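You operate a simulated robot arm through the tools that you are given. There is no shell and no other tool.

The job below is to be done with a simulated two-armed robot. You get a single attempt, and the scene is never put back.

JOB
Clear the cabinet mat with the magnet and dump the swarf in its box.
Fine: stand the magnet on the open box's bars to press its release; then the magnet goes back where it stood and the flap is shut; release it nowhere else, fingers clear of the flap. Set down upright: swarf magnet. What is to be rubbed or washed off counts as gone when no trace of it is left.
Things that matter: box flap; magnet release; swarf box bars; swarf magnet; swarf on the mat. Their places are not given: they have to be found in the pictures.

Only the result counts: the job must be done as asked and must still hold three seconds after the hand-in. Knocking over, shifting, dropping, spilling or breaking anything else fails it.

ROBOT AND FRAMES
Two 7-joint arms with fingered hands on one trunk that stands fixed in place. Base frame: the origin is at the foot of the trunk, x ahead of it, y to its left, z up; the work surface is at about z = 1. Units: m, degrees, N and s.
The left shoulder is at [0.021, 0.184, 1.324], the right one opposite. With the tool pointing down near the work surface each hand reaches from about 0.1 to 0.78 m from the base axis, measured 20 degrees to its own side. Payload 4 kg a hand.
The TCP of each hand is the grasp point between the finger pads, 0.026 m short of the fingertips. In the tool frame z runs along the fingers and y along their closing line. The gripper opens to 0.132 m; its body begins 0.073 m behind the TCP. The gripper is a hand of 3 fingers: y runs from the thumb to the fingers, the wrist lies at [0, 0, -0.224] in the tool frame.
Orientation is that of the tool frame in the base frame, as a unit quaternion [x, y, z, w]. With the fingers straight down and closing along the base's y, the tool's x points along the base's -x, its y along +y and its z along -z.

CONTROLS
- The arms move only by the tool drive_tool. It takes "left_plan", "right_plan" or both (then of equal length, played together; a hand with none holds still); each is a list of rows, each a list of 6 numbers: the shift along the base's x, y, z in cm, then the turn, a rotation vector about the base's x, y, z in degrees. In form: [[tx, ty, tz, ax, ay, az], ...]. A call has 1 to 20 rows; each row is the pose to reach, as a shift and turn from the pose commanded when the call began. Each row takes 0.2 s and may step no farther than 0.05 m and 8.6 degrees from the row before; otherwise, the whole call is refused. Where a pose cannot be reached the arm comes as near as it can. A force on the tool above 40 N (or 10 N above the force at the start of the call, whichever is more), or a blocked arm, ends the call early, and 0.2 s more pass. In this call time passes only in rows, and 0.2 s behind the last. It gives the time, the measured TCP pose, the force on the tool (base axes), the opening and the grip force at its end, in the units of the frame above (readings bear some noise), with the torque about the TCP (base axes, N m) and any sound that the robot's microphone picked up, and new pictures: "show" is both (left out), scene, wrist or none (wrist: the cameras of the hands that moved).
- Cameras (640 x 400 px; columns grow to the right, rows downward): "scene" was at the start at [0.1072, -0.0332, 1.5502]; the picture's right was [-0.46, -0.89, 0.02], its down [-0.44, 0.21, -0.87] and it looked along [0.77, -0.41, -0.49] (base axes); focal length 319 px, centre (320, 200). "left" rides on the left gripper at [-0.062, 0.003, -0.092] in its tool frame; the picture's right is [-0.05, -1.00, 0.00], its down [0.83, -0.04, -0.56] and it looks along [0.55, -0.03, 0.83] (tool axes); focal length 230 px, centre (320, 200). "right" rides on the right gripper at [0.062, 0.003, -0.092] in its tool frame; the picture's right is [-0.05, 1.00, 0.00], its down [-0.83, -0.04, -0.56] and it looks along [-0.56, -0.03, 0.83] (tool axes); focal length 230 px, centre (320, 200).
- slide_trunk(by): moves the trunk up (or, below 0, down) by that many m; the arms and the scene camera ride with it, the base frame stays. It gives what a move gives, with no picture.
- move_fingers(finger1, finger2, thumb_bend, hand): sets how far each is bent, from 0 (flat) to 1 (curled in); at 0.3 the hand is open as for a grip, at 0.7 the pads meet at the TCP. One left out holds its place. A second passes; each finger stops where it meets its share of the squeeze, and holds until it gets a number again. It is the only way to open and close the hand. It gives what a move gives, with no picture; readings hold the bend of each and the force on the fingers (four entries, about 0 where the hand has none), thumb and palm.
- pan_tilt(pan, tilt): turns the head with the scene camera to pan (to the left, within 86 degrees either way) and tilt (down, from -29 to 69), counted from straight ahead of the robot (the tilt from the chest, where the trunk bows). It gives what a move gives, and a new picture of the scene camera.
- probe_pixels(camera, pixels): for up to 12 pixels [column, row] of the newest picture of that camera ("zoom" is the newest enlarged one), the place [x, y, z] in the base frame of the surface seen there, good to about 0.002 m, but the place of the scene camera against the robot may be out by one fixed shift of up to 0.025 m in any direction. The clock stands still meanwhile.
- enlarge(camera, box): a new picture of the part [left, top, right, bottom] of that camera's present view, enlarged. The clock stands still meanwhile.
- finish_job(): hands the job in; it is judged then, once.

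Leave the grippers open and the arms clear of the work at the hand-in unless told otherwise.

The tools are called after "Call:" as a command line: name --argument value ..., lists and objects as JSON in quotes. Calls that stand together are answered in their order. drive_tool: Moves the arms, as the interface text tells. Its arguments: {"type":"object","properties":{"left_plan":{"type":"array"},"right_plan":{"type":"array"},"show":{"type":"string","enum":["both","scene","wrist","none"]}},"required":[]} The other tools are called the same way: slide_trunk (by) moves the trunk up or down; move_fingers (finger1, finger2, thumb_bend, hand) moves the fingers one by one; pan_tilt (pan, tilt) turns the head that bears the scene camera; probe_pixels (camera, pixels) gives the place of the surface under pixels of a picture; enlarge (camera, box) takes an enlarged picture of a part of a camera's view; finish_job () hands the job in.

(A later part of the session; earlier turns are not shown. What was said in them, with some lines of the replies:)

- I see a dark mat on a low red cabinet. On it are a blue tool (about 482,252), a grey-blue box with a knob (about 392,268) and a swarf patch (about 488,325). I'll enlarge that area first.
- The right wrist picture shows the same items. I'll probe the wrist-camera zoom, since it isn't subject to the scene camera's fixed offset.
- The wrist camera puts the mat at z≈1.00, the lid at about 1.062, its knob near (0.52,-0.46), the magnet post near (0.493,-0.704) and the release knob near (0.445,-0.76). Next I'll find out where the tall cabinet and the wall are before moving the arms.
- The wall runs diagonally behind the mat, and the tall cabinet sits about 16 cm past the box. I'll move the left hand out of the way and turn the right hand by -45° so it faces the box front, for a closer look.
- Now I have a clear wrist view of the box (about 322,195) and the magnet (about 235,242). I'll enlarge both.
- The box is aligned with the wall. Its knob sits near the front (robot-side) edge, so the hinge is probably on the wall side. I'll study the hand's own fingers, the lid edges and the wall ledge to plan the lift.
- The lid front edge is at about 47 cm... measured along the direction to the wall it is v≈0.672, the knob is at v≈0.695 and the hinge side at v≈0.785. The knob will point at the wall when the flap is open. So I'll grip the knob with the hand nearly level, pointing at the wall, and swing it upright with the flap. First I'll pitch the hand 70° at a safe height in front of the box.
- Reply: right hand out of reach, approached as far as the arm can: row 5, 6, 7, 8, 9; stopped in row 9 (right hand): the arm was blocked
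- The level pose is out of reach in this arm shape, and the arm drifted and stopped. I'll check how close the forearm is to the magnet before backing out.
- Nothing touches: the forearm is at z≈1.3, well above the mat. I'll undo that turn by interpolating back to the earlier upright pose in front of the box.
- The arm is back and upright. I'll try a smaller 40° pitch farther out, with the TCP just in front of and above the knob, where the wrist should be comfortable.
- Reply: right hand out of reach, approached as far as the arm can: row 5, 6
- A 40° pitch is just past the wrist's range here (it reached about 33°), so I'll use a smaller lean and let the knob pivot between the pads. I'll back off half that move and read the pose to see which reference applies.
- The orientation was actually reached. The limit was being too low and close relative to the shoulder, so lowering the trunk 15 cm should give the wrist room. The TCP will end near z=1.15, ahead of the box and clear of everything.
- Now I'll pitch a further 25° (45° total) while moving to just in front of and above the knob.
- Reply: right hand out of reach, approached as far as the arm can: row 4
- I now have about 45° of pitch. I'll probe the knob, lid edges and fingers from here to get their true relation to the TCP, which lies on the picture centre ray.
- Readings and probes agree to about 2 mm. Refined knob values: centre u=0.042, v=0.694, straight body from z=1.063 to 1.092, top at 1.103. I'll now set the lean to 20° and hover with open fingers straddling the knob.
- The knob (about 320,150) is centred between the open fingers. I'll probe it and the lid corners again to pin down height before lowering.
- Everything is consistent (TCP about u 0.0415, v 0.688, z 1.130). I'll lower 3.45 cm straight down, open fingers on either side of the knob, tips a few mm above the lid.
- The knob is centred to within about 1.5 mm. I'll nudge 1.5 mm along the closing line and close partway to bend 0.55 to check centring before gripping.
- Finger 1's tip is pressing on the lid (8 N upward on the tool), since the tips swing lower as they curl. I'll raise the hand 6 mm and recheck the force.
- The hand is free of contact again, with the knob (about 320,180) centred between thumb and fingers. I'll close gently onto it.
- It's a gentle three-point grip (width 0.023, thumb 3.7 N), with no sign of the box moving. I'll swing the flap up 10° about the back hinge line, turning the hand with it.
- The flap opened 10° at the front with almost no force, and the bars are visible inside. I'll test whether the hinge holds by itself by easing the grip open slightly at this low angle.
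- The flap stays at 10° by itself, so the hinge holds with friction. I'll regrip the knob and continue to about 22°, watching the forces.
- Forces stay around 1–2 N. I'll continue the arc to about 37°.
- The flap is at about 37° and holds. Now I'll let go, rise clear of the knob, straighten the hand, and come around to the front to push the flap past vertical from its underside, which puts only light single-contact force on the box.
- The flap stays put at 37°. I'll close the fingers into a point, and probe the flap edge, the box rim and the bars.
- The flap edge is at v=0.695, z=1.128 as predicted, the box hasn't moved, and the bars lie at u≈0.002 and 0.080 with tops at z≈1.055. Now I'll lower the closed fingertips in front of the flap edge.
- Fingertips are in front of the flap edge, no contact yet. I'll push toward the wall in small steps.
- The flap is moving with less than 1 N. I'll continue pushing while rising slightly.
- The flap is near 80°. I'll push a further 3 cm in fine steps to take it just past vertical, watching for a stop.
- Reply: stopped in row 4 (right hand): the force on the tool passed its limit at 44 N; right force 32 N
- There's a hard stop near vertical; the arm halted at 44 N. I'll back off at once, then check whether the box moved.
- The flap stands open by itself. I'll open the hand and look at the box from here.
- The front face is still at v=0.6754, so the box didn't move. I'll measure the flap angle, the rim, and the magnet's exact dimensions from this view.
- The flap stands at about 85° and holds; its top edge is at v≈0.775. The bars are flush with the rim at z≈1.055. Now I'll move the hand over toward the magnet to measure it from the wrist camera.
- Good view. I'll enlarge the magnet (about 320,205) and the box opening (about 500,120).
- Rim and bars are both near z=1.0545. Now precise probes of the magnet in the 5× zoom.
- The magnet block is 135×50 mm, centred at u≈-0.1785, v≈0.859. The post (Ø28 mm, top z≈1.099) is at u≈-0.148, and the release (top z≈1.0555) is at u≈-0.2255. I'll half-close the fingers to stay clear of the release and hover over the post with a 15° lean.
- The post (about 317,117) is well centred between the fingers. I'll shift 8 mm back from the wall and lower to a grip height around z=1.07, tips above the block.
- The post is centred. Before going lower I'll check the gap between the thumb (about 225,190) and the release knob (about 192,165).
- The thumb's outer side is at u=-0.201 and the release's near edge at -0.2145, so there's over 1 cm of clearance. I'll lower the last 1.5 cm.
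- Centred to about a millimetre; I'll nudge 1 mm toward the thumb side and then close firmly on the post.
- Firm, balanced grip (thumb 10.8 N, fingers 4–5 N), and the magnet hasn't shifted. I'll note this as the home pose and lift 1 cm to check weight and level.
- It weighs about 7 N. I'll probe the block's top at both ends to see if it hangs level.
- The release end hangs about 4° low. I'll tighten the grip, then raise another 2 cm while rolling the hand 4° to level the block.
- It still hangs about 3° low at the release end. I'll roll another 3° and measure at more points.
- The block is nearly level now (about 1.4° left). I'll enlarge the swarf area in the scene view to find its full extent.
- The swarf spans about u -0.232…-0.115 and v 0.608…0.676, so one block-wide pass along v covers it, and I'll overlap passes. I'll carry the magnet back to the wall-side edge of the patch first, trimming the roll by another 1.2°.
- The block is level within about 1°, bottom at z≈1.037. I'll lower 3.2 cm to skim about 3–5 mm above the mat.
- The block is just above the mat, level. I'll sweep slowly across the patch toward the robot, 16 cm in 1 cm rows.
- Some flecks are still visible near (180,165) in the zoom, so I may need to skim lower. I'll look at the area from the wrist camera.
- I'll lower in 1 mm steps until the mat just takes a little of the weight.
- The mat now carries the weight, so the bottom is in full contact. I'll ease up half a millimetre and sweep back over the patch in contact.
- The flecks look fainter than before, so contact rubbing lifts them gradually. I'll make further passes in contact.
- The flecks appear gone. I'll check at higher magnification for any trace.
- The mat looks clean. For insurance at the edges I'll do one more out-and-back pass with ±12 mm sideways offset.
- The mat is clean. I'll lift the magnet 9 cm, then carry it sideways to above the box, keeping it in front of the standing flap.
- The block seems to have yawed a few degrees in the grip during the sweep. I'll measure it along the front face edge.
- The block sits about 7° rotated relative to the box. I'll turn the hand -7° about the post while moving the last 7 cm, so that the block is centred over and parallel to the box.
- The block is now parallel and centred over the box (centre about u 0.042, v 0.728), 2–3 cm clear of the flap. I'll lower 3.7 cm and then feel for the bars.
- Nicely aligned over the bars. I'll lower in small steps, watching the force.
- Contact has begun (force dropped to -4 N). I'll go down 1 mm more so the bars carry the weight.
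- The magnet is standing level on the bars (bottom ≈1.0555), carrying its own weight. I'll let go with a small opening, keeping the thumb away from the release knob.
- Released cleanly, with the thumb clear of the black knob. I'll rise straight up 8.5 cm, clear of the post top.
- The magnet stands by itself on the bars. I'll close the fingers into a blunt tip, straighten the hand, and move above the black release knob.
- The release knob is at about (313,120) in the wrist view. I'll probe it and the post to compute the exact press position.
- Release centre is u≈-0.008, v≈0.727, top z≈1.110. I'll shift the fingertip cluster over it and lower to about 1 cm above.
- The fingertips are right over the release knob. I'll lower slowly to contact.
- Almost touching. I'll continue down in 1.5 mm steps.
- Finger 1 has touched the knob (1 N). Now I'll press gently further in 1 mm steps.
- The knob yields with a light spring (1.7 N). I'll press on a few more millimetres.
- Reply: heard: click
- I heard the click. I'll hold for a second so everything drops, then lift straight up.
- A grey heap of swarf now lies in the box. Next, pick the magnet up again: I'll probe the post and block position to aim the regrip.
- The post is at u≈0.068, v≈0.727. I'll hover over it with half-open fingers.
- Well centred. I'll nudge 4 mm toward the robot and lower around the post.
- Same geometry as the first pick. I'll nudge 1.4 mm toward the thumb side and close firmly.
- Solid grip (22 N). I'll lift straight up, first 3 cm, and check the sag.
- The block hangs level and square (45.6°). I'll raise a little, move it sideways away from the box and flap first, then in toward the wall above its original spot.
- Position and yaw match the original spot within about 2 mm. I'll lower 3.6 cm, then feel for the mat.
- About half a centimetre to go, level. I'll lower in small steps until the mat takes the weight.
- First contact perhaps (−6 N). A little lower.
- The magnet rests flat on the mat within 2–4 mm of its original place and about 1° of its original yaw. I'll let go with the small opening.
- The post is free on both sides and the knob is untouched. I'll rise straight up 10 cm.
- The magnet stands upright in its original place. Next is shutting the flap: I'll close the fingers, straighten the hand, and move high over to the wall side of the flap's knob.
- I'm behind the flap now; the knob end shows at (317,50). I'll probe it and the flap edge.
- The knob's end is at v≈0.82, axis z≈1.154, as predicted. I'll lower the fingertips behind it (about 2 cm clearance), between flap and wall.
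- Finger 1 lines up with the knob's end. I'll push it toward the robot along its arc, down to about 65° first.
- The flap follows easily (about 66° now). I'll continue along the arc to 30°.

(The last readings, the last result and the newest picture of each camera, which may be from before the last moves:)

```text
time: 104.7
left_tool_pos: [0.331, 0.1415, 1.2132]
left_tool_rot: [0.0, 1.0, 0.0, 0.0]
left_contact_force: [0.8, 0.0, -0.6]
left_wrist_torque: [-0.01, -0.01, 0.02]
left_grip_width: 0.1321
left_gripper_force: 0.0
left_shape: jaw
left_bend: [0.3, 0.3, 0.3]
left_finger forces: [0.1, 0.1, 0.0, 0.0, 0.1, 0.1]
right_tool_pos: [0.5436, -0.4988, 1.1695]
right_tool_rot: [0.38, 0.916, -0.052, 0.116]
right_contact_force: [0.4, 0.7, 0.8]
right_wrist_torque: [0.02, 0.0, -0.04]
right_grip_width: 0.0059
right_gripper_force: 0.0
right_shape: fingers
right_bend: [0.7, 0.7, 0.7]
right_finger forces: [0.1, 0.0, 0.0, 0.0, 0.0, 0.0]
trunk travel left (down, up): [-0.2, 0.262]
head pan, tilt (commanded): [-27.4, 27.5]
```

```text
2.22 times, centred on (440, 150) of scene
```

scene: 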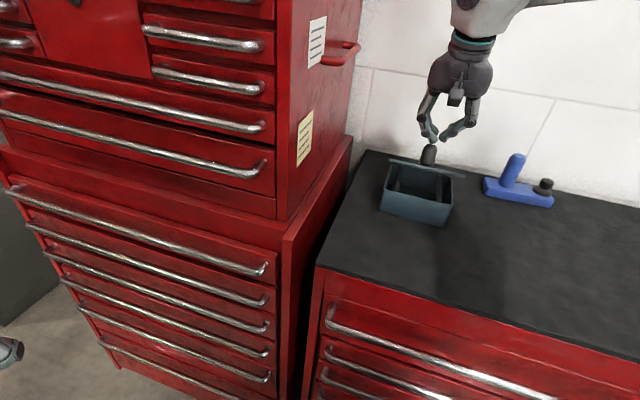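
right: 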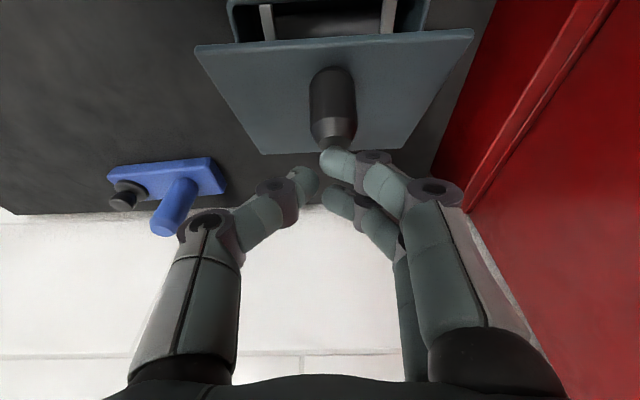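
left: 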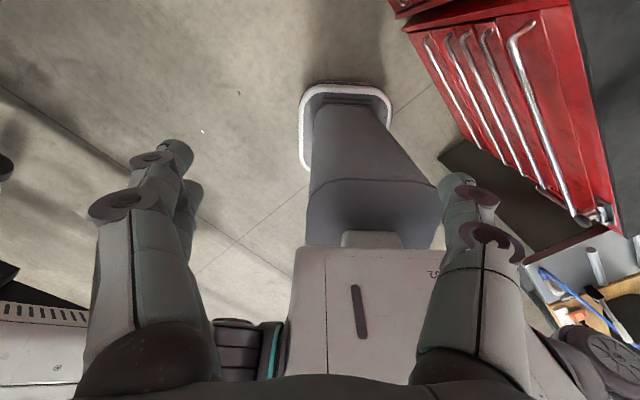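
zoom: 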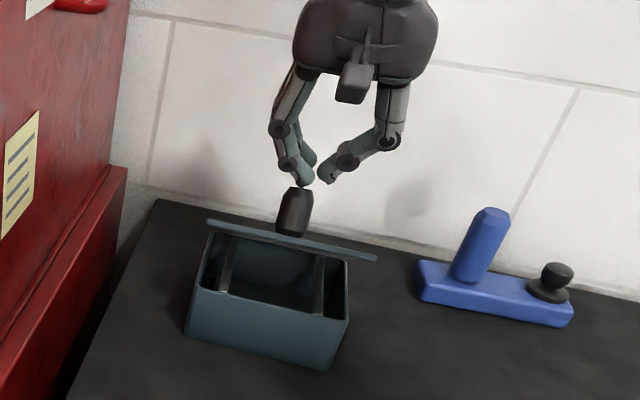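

About 32° now. I'll continue to about 5°, keeping the fingers on top of the knob only.

Call:
drive_tool --right_plan '[[-0.54, 0.54, -0.49, 0, 0, 0], [-1.05, 1.05, -1.06, 0, 0, 0], [-1.53, 1.53, -1.68, 0, 0, 0], [-1.96, 1.96, -2.36, 0, 0, 0], [-2.35, 2.35, -3.09, 0, 0, 0]]' --show "both"

Call:
enlarge --camera "scene" --box '[370, 110, 490, 240]'

```text
time: 105.8
left_tool_pos: [0.3315, 0.1416, 1.2138]
left_tool_rot: [0.0, 1.0, 0.0, 0.0]
left_contact_force: [-0.4, -0.4, -0.6]
left_wrist_torque: [-0.02, 0.0, -0.02]
left_grip_width: 0.1318
left_gripper_force: 0.0
left_shape: jaw
left_bend: [0.3, 0.3, 0.3]
left_finger forces: [0.1, 0.1, 0.0, 0.0, 0.1, 0.1]
right_tool_pos: [0.5194, -0.4755, 1.1407]
right_tool_rot: [0.38, 0.916, -0.053, 0.116]
right_contact_force: [-0.9, -0.4, -0.4]
right_wrist_torque: [0.0, 0.0, 0.02]
right_grip_width: 0.0058
right_gripper_force: 0.0
right_shape: fingers
right_bend: [0.7, 0.7, 0.7]
right_finger forces: [0.0, 0.0, 0.0, 0.1, 0.1, 0.0]
trunk travel left (down, up): [-0.2, 0.262]
head pan, tilt (commanded): [-27.4, 27.5]
```

scene: 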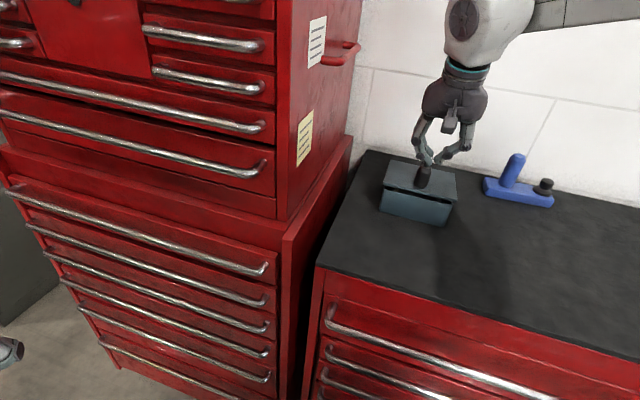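
right: 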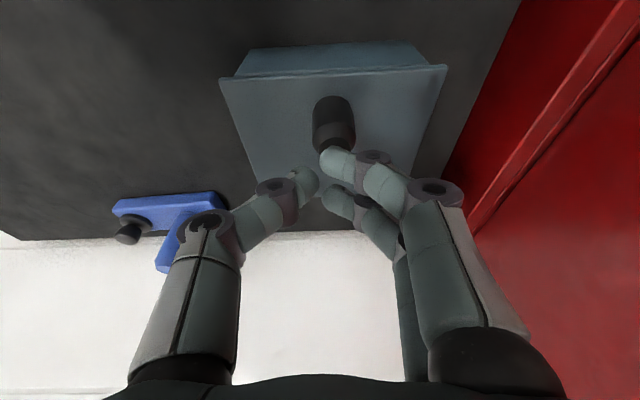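

```text
3.08 times, centred on (430, 175) of scene
```

zoom: 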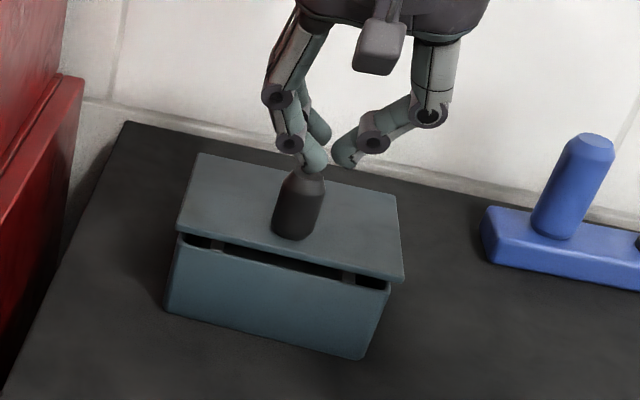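

Nearly shut (about 6°). I'll press the knob down the last few millimetres.

Call:
drive_tool --right_plan '[[-0.3, 0.3, -0.35, 0, 0, 0], [-0.55, 0.55, -0.7, 0, 0, 0], [-0.7, 0.7, -0.95, 0, 0, 0], [-0.7, 0.7, -1.15, 0, 0, 0]]' --show "none"

Call:
enlarge --camera "scene" --box '[370, 110, 490, 240]'

```text
time: 106.8
left_tool_pos: [0.3306, 0.1424, 1.2151]
left_tool_rot: [0.001, 1.0, -0.001, 0.001]
left_contact_force: [-1.0, -0.1, 0.8]
left_wrist_torque: [0.0, -0.01, -0.03]
left_grip_width: 0.1319
left_gripper_force: 0.0
left_shape: jaw
left_bend: [0.3, 0.3, 0.3]
left_finger forces: [0.1, 0.0, 0.0, 0.0, 0.0, 0.1]
right_tool_pos: [0.514, -0.4668, 1.1315]
right_tool_rot: [0.38, 0.916, -0.052, 0.118]
right_contact_force: [4.7, -0.2, 11.1]
right_wrist_torque: [0.11, -0.07, -0.05]
right_grip_width: 0.0039
right_gripper_force: 5.7
right_shape: fingers
right_bend: [0.72, 0.7, 0.7]
right_finger forces: [11.5, 0.0, 0.0, 0.0, 0.1, 0.1]
trunk travel left (down, up): [-0.2, 0.262]
head pan, tilt (commanded): [-27.4, 27.5]
```

```text
3.08 times, centred on (430, 175) of scene
```

zoom: 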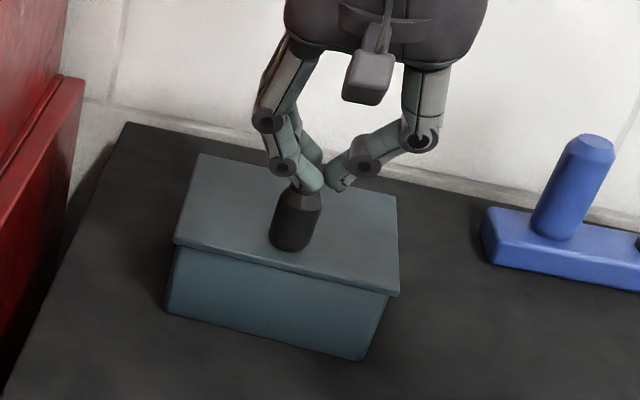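

The flap is shut (11 N firm stop). I'll lift straight off and back away toward the robot, then open the hand.

Call:
drive_tool --right_plan '[[0, 0, 0.6, 0, 0, 0], [0, 0, 2.5, 0, 0, 0], [0, 0, 5.5, 0, 0, 0], [0, 0, 9, 0, 0, 0], [-1.5, 1.5, 12, 0, 0, 0], [-4, 4, 14, 0, 0, 0], [-7, 7, 15, 0, 0, 0], [-10, 10, 15, 0, 0, 0]]' --show "both"

Call:
move_fingers --hand "right" --finger1 0.3 --finger2 0.3 --thumb_bend 0.3

Call:
enlarge --camera "scene" --box '[350, 130, 590, 280]'

Call:
enlarge --camera "right" --box '[160, 60, 480, 260]'

```text
time: 108.7
left_tool_pos: [0.3301, 0.1423, 1.2157]
left_tool_rot: [0.0, 1.0, 0.001, 0.0]
left_contact_force: [0.0, -0.1, 0.1]
left_wrist_torque: [-0.02, -0.02, -0.01]
left_grip_width: 0.1322
left_gripper_force: 0.2
left_shape: jaw
left_bend: [0.3, 0.3, 0.3]
left_finger forces: [0.0, 0.0, 0.0, 0.1, 0.1, 0.0]
right_tool_pos: [0.4148, -0.3668, 1.2781]
right_tool_rot: [0.379, 0.916, -0.053, 0.117]
right_contact_force: [-0.8, -0.2, 0.4]
right_wrist_torque: [-0.02, 0.0, 0.01]
right_grip_width: 0.0057
right_gripper_force: 0.0
right_shape: fingers
right_bend: [0.7, 0.7, 0.7]
right_finger forces: [0.0, 0.0, 0.0, 0.1, 0.0, 0.0]
trunk travel left (down, up): [-0.2, 0.262]
head pan, tilt (commanded): [-27.4, 27.5]
```

scene: 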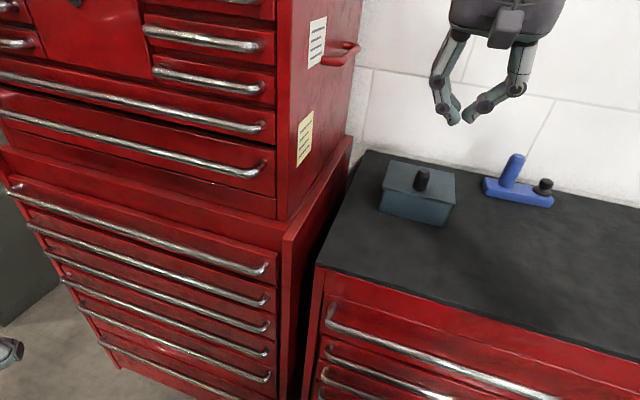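
right: 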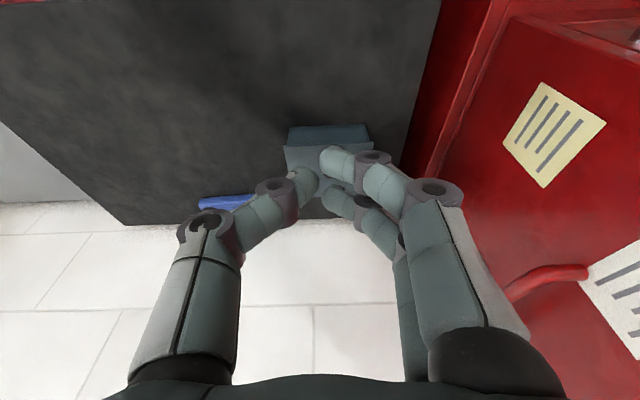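

```text
time: 109.7
left_tool_pos: [0.3311, 0.1414, 1.2144]
left_tool_rot: [0.001, 1.0, 0.0, 0.0]
left_contact_force: [0.5, -0.7, -0.8]
left_wrist_torque: [0.0, 0.03, 0.01]
left_grip_width: 0.1317
left_gripper_force: 0.1
left_shape: jaw
left_bend: [0.3, 0.3, 0.3]
left_finger forces: [0.0, 0.1, 0.0, 0.0, 0.0, 0.0]
right_tool_pos: [0.4161, -0.3676, 1.2763]
right_tool_rot: [0.38, 0.916, -0.053, 0.116]
right_contact_force: [0.3, 0.0, -0.1]
right_wrist_torque: [0.01, 0.01, 0.05]
right_grip_width: 0.134
right_gripper_force: 0.0
right_shape: fingers
right_bend: [0.3, 0.3, 0.3]
right_finger forces: [0.0, 0.0, 0.1, 0.0, 0.0, 0.0]
trunk travel left (down, up): [-0.2, 0.262]
head pan, tilt (commanded): [-27.4, 27.5]
```

```text
2.67 times, centred on (470, 205) of scene
```

zoom: 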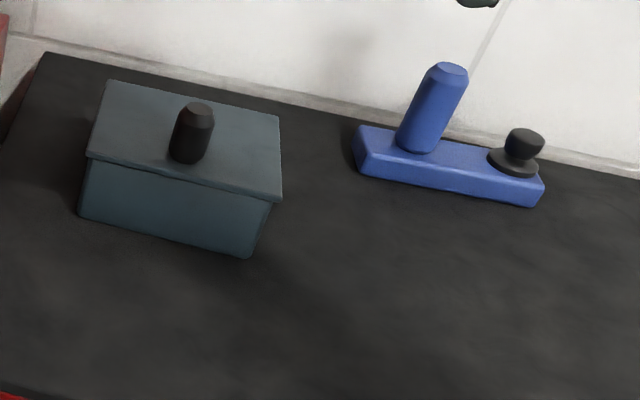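

```text
2.00 times, centred on (320, 160) of right
```

zoom: 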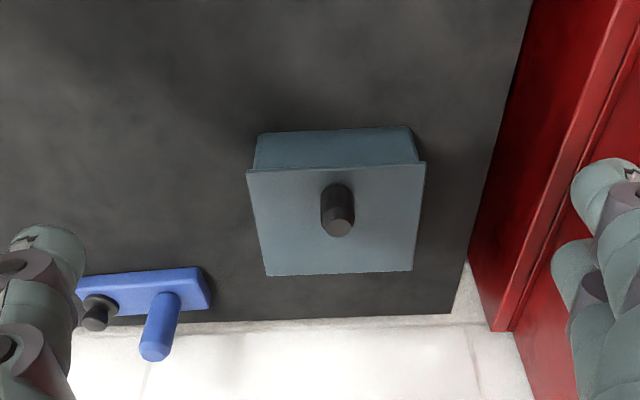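

Everything looks as at the start. I'll probe the lid to confirm that it's fully shut, and the magnet and mat once more.

Call:
probe_pixels --camera "zoom" --pixels '[[253, 178], [420, 169], [268, 272], [410, 268], [340, 260], [290, 180], [300, 145], [155, 350], [190, 285], [95, 320], [210, 100], [100, 200]]'

Call:
enlarge --camera "scene" --box '[370, 140, 480, 235]'

Call:
enlarge --camera "scene" --box '[440, 210, 640, 335]'

```text
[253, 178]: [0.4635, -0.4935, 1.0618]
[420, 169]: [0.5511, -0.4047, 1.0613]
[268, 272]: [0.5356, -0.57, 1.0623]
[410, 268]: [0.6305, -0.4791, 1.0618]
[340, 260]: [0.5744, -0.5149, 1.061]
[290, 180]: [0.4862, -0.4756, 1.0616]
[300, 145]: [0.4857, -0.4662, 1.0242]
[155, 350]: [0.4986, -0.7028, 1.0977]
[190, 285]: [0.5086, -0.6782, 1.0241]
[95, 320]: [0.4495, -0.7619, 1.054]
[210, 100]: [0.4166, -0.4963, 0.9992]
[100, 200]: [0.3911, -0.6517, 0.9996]
```

```text
4.21 times, centred on (425, 188) of scene
```

zoom: 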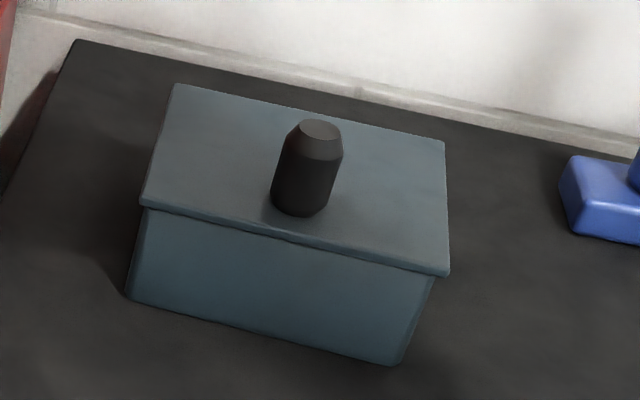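

```text
3.20 times, centred on (540, 272) of scene
```

zoom: 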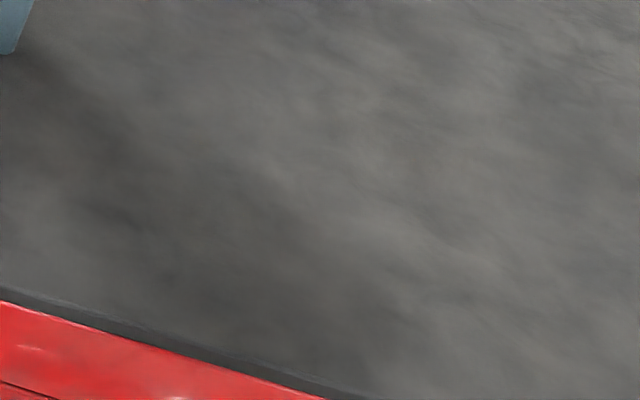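

The lid is flat at z≈1.0615 front and back, the box is unmoved, the magnet is back and upright, and the mat is clean. I'll raise the open right hand a bit more so that the arms are well clear.

Call:
drive_tool --right_plan '[[-0.5, 0.5, 2.5, 1.8, 1.8, 0], [-1, 1, 5, 3.6, 3.6, 0], [-1.5, 1.5, 7.5, 5.4, 5.4, 0], [-2, 2, 10, 7.2, 7.2, 0]]' --show "both"

```text
time: 110.7
left_tool_pos: [0.3294, 0.1411, 1.213]
left_tool_rot: [0.0, 1.0, 0.001, -0.001]
left_contact_force: [-0.9, -0.6, -0.6]
left_wrist_torque: [0.01, 0.0, -0.03]
left_grip_width: 0.1317
left_gripper_force: 0.0
left_shape: jaw
left_bend: [0.3, 0.3, 0.3]
left_finger forces: [0.0, 0.0, 0.0, 0.0, 0.1, 0.0]
right_tool_pos: [0.3952, -0.3493, 1.3747]
right_tool_rot: [0.383, 0.923, -0.019, 0.033]
right_contact_force: [0.6, -0.3, 0.0]
right_wrist_torque: [0.03, 0.02, -0.03]
right_grip_width: 0.1339
right_gripper_force: 0.0
right_shape: fingers
right_bend: [0.3, 0.3, 0.3]
right_finger forces: [0.1, 0.1, 0.0, 0.1, 0.0, 0.0]
trunk travel left (down, up): [-0.2, 0.262]
head pan, tilt (commanded): [-27.4, 27.5]
```

scene: 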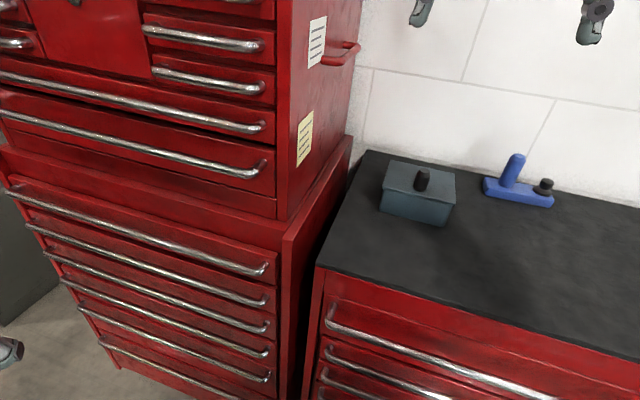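
right: 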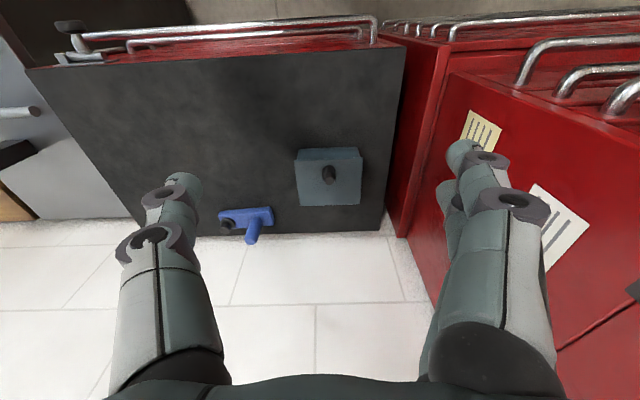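

The mat is clean, the swarf is in the shut box, and the magnet stands upright in its place. The arms are clear with both hands open, so I'm handing the job in.

Call:
finish_job

```text
The job is handed in.
```

The job is done and handed in; I haven't seen a verdict on it.

- **Mat:** no swarf shows at high magnification. The first skimming pass missed some, so I went over it several more times with the magnet touching the mat.
- **Swarf:** I stood the magnet on the open box's bars and pressed its release there and nowhere else. The release clicked, and a grey heap then showed in the box.
- **Magnet:** it is back upright, within about 2–4 mm of where it stood and turned by about 1°.
- **Flap:** it is shut, with the lid level front and back. My fingers stayed on top of its knob while closing it.
- **Box:** it had not moved when I measured it afterwards. While opening the flap I pushed it against its stop just short of vertical, and the arm halted at 44 N.

Both hands are open and clear of the work.
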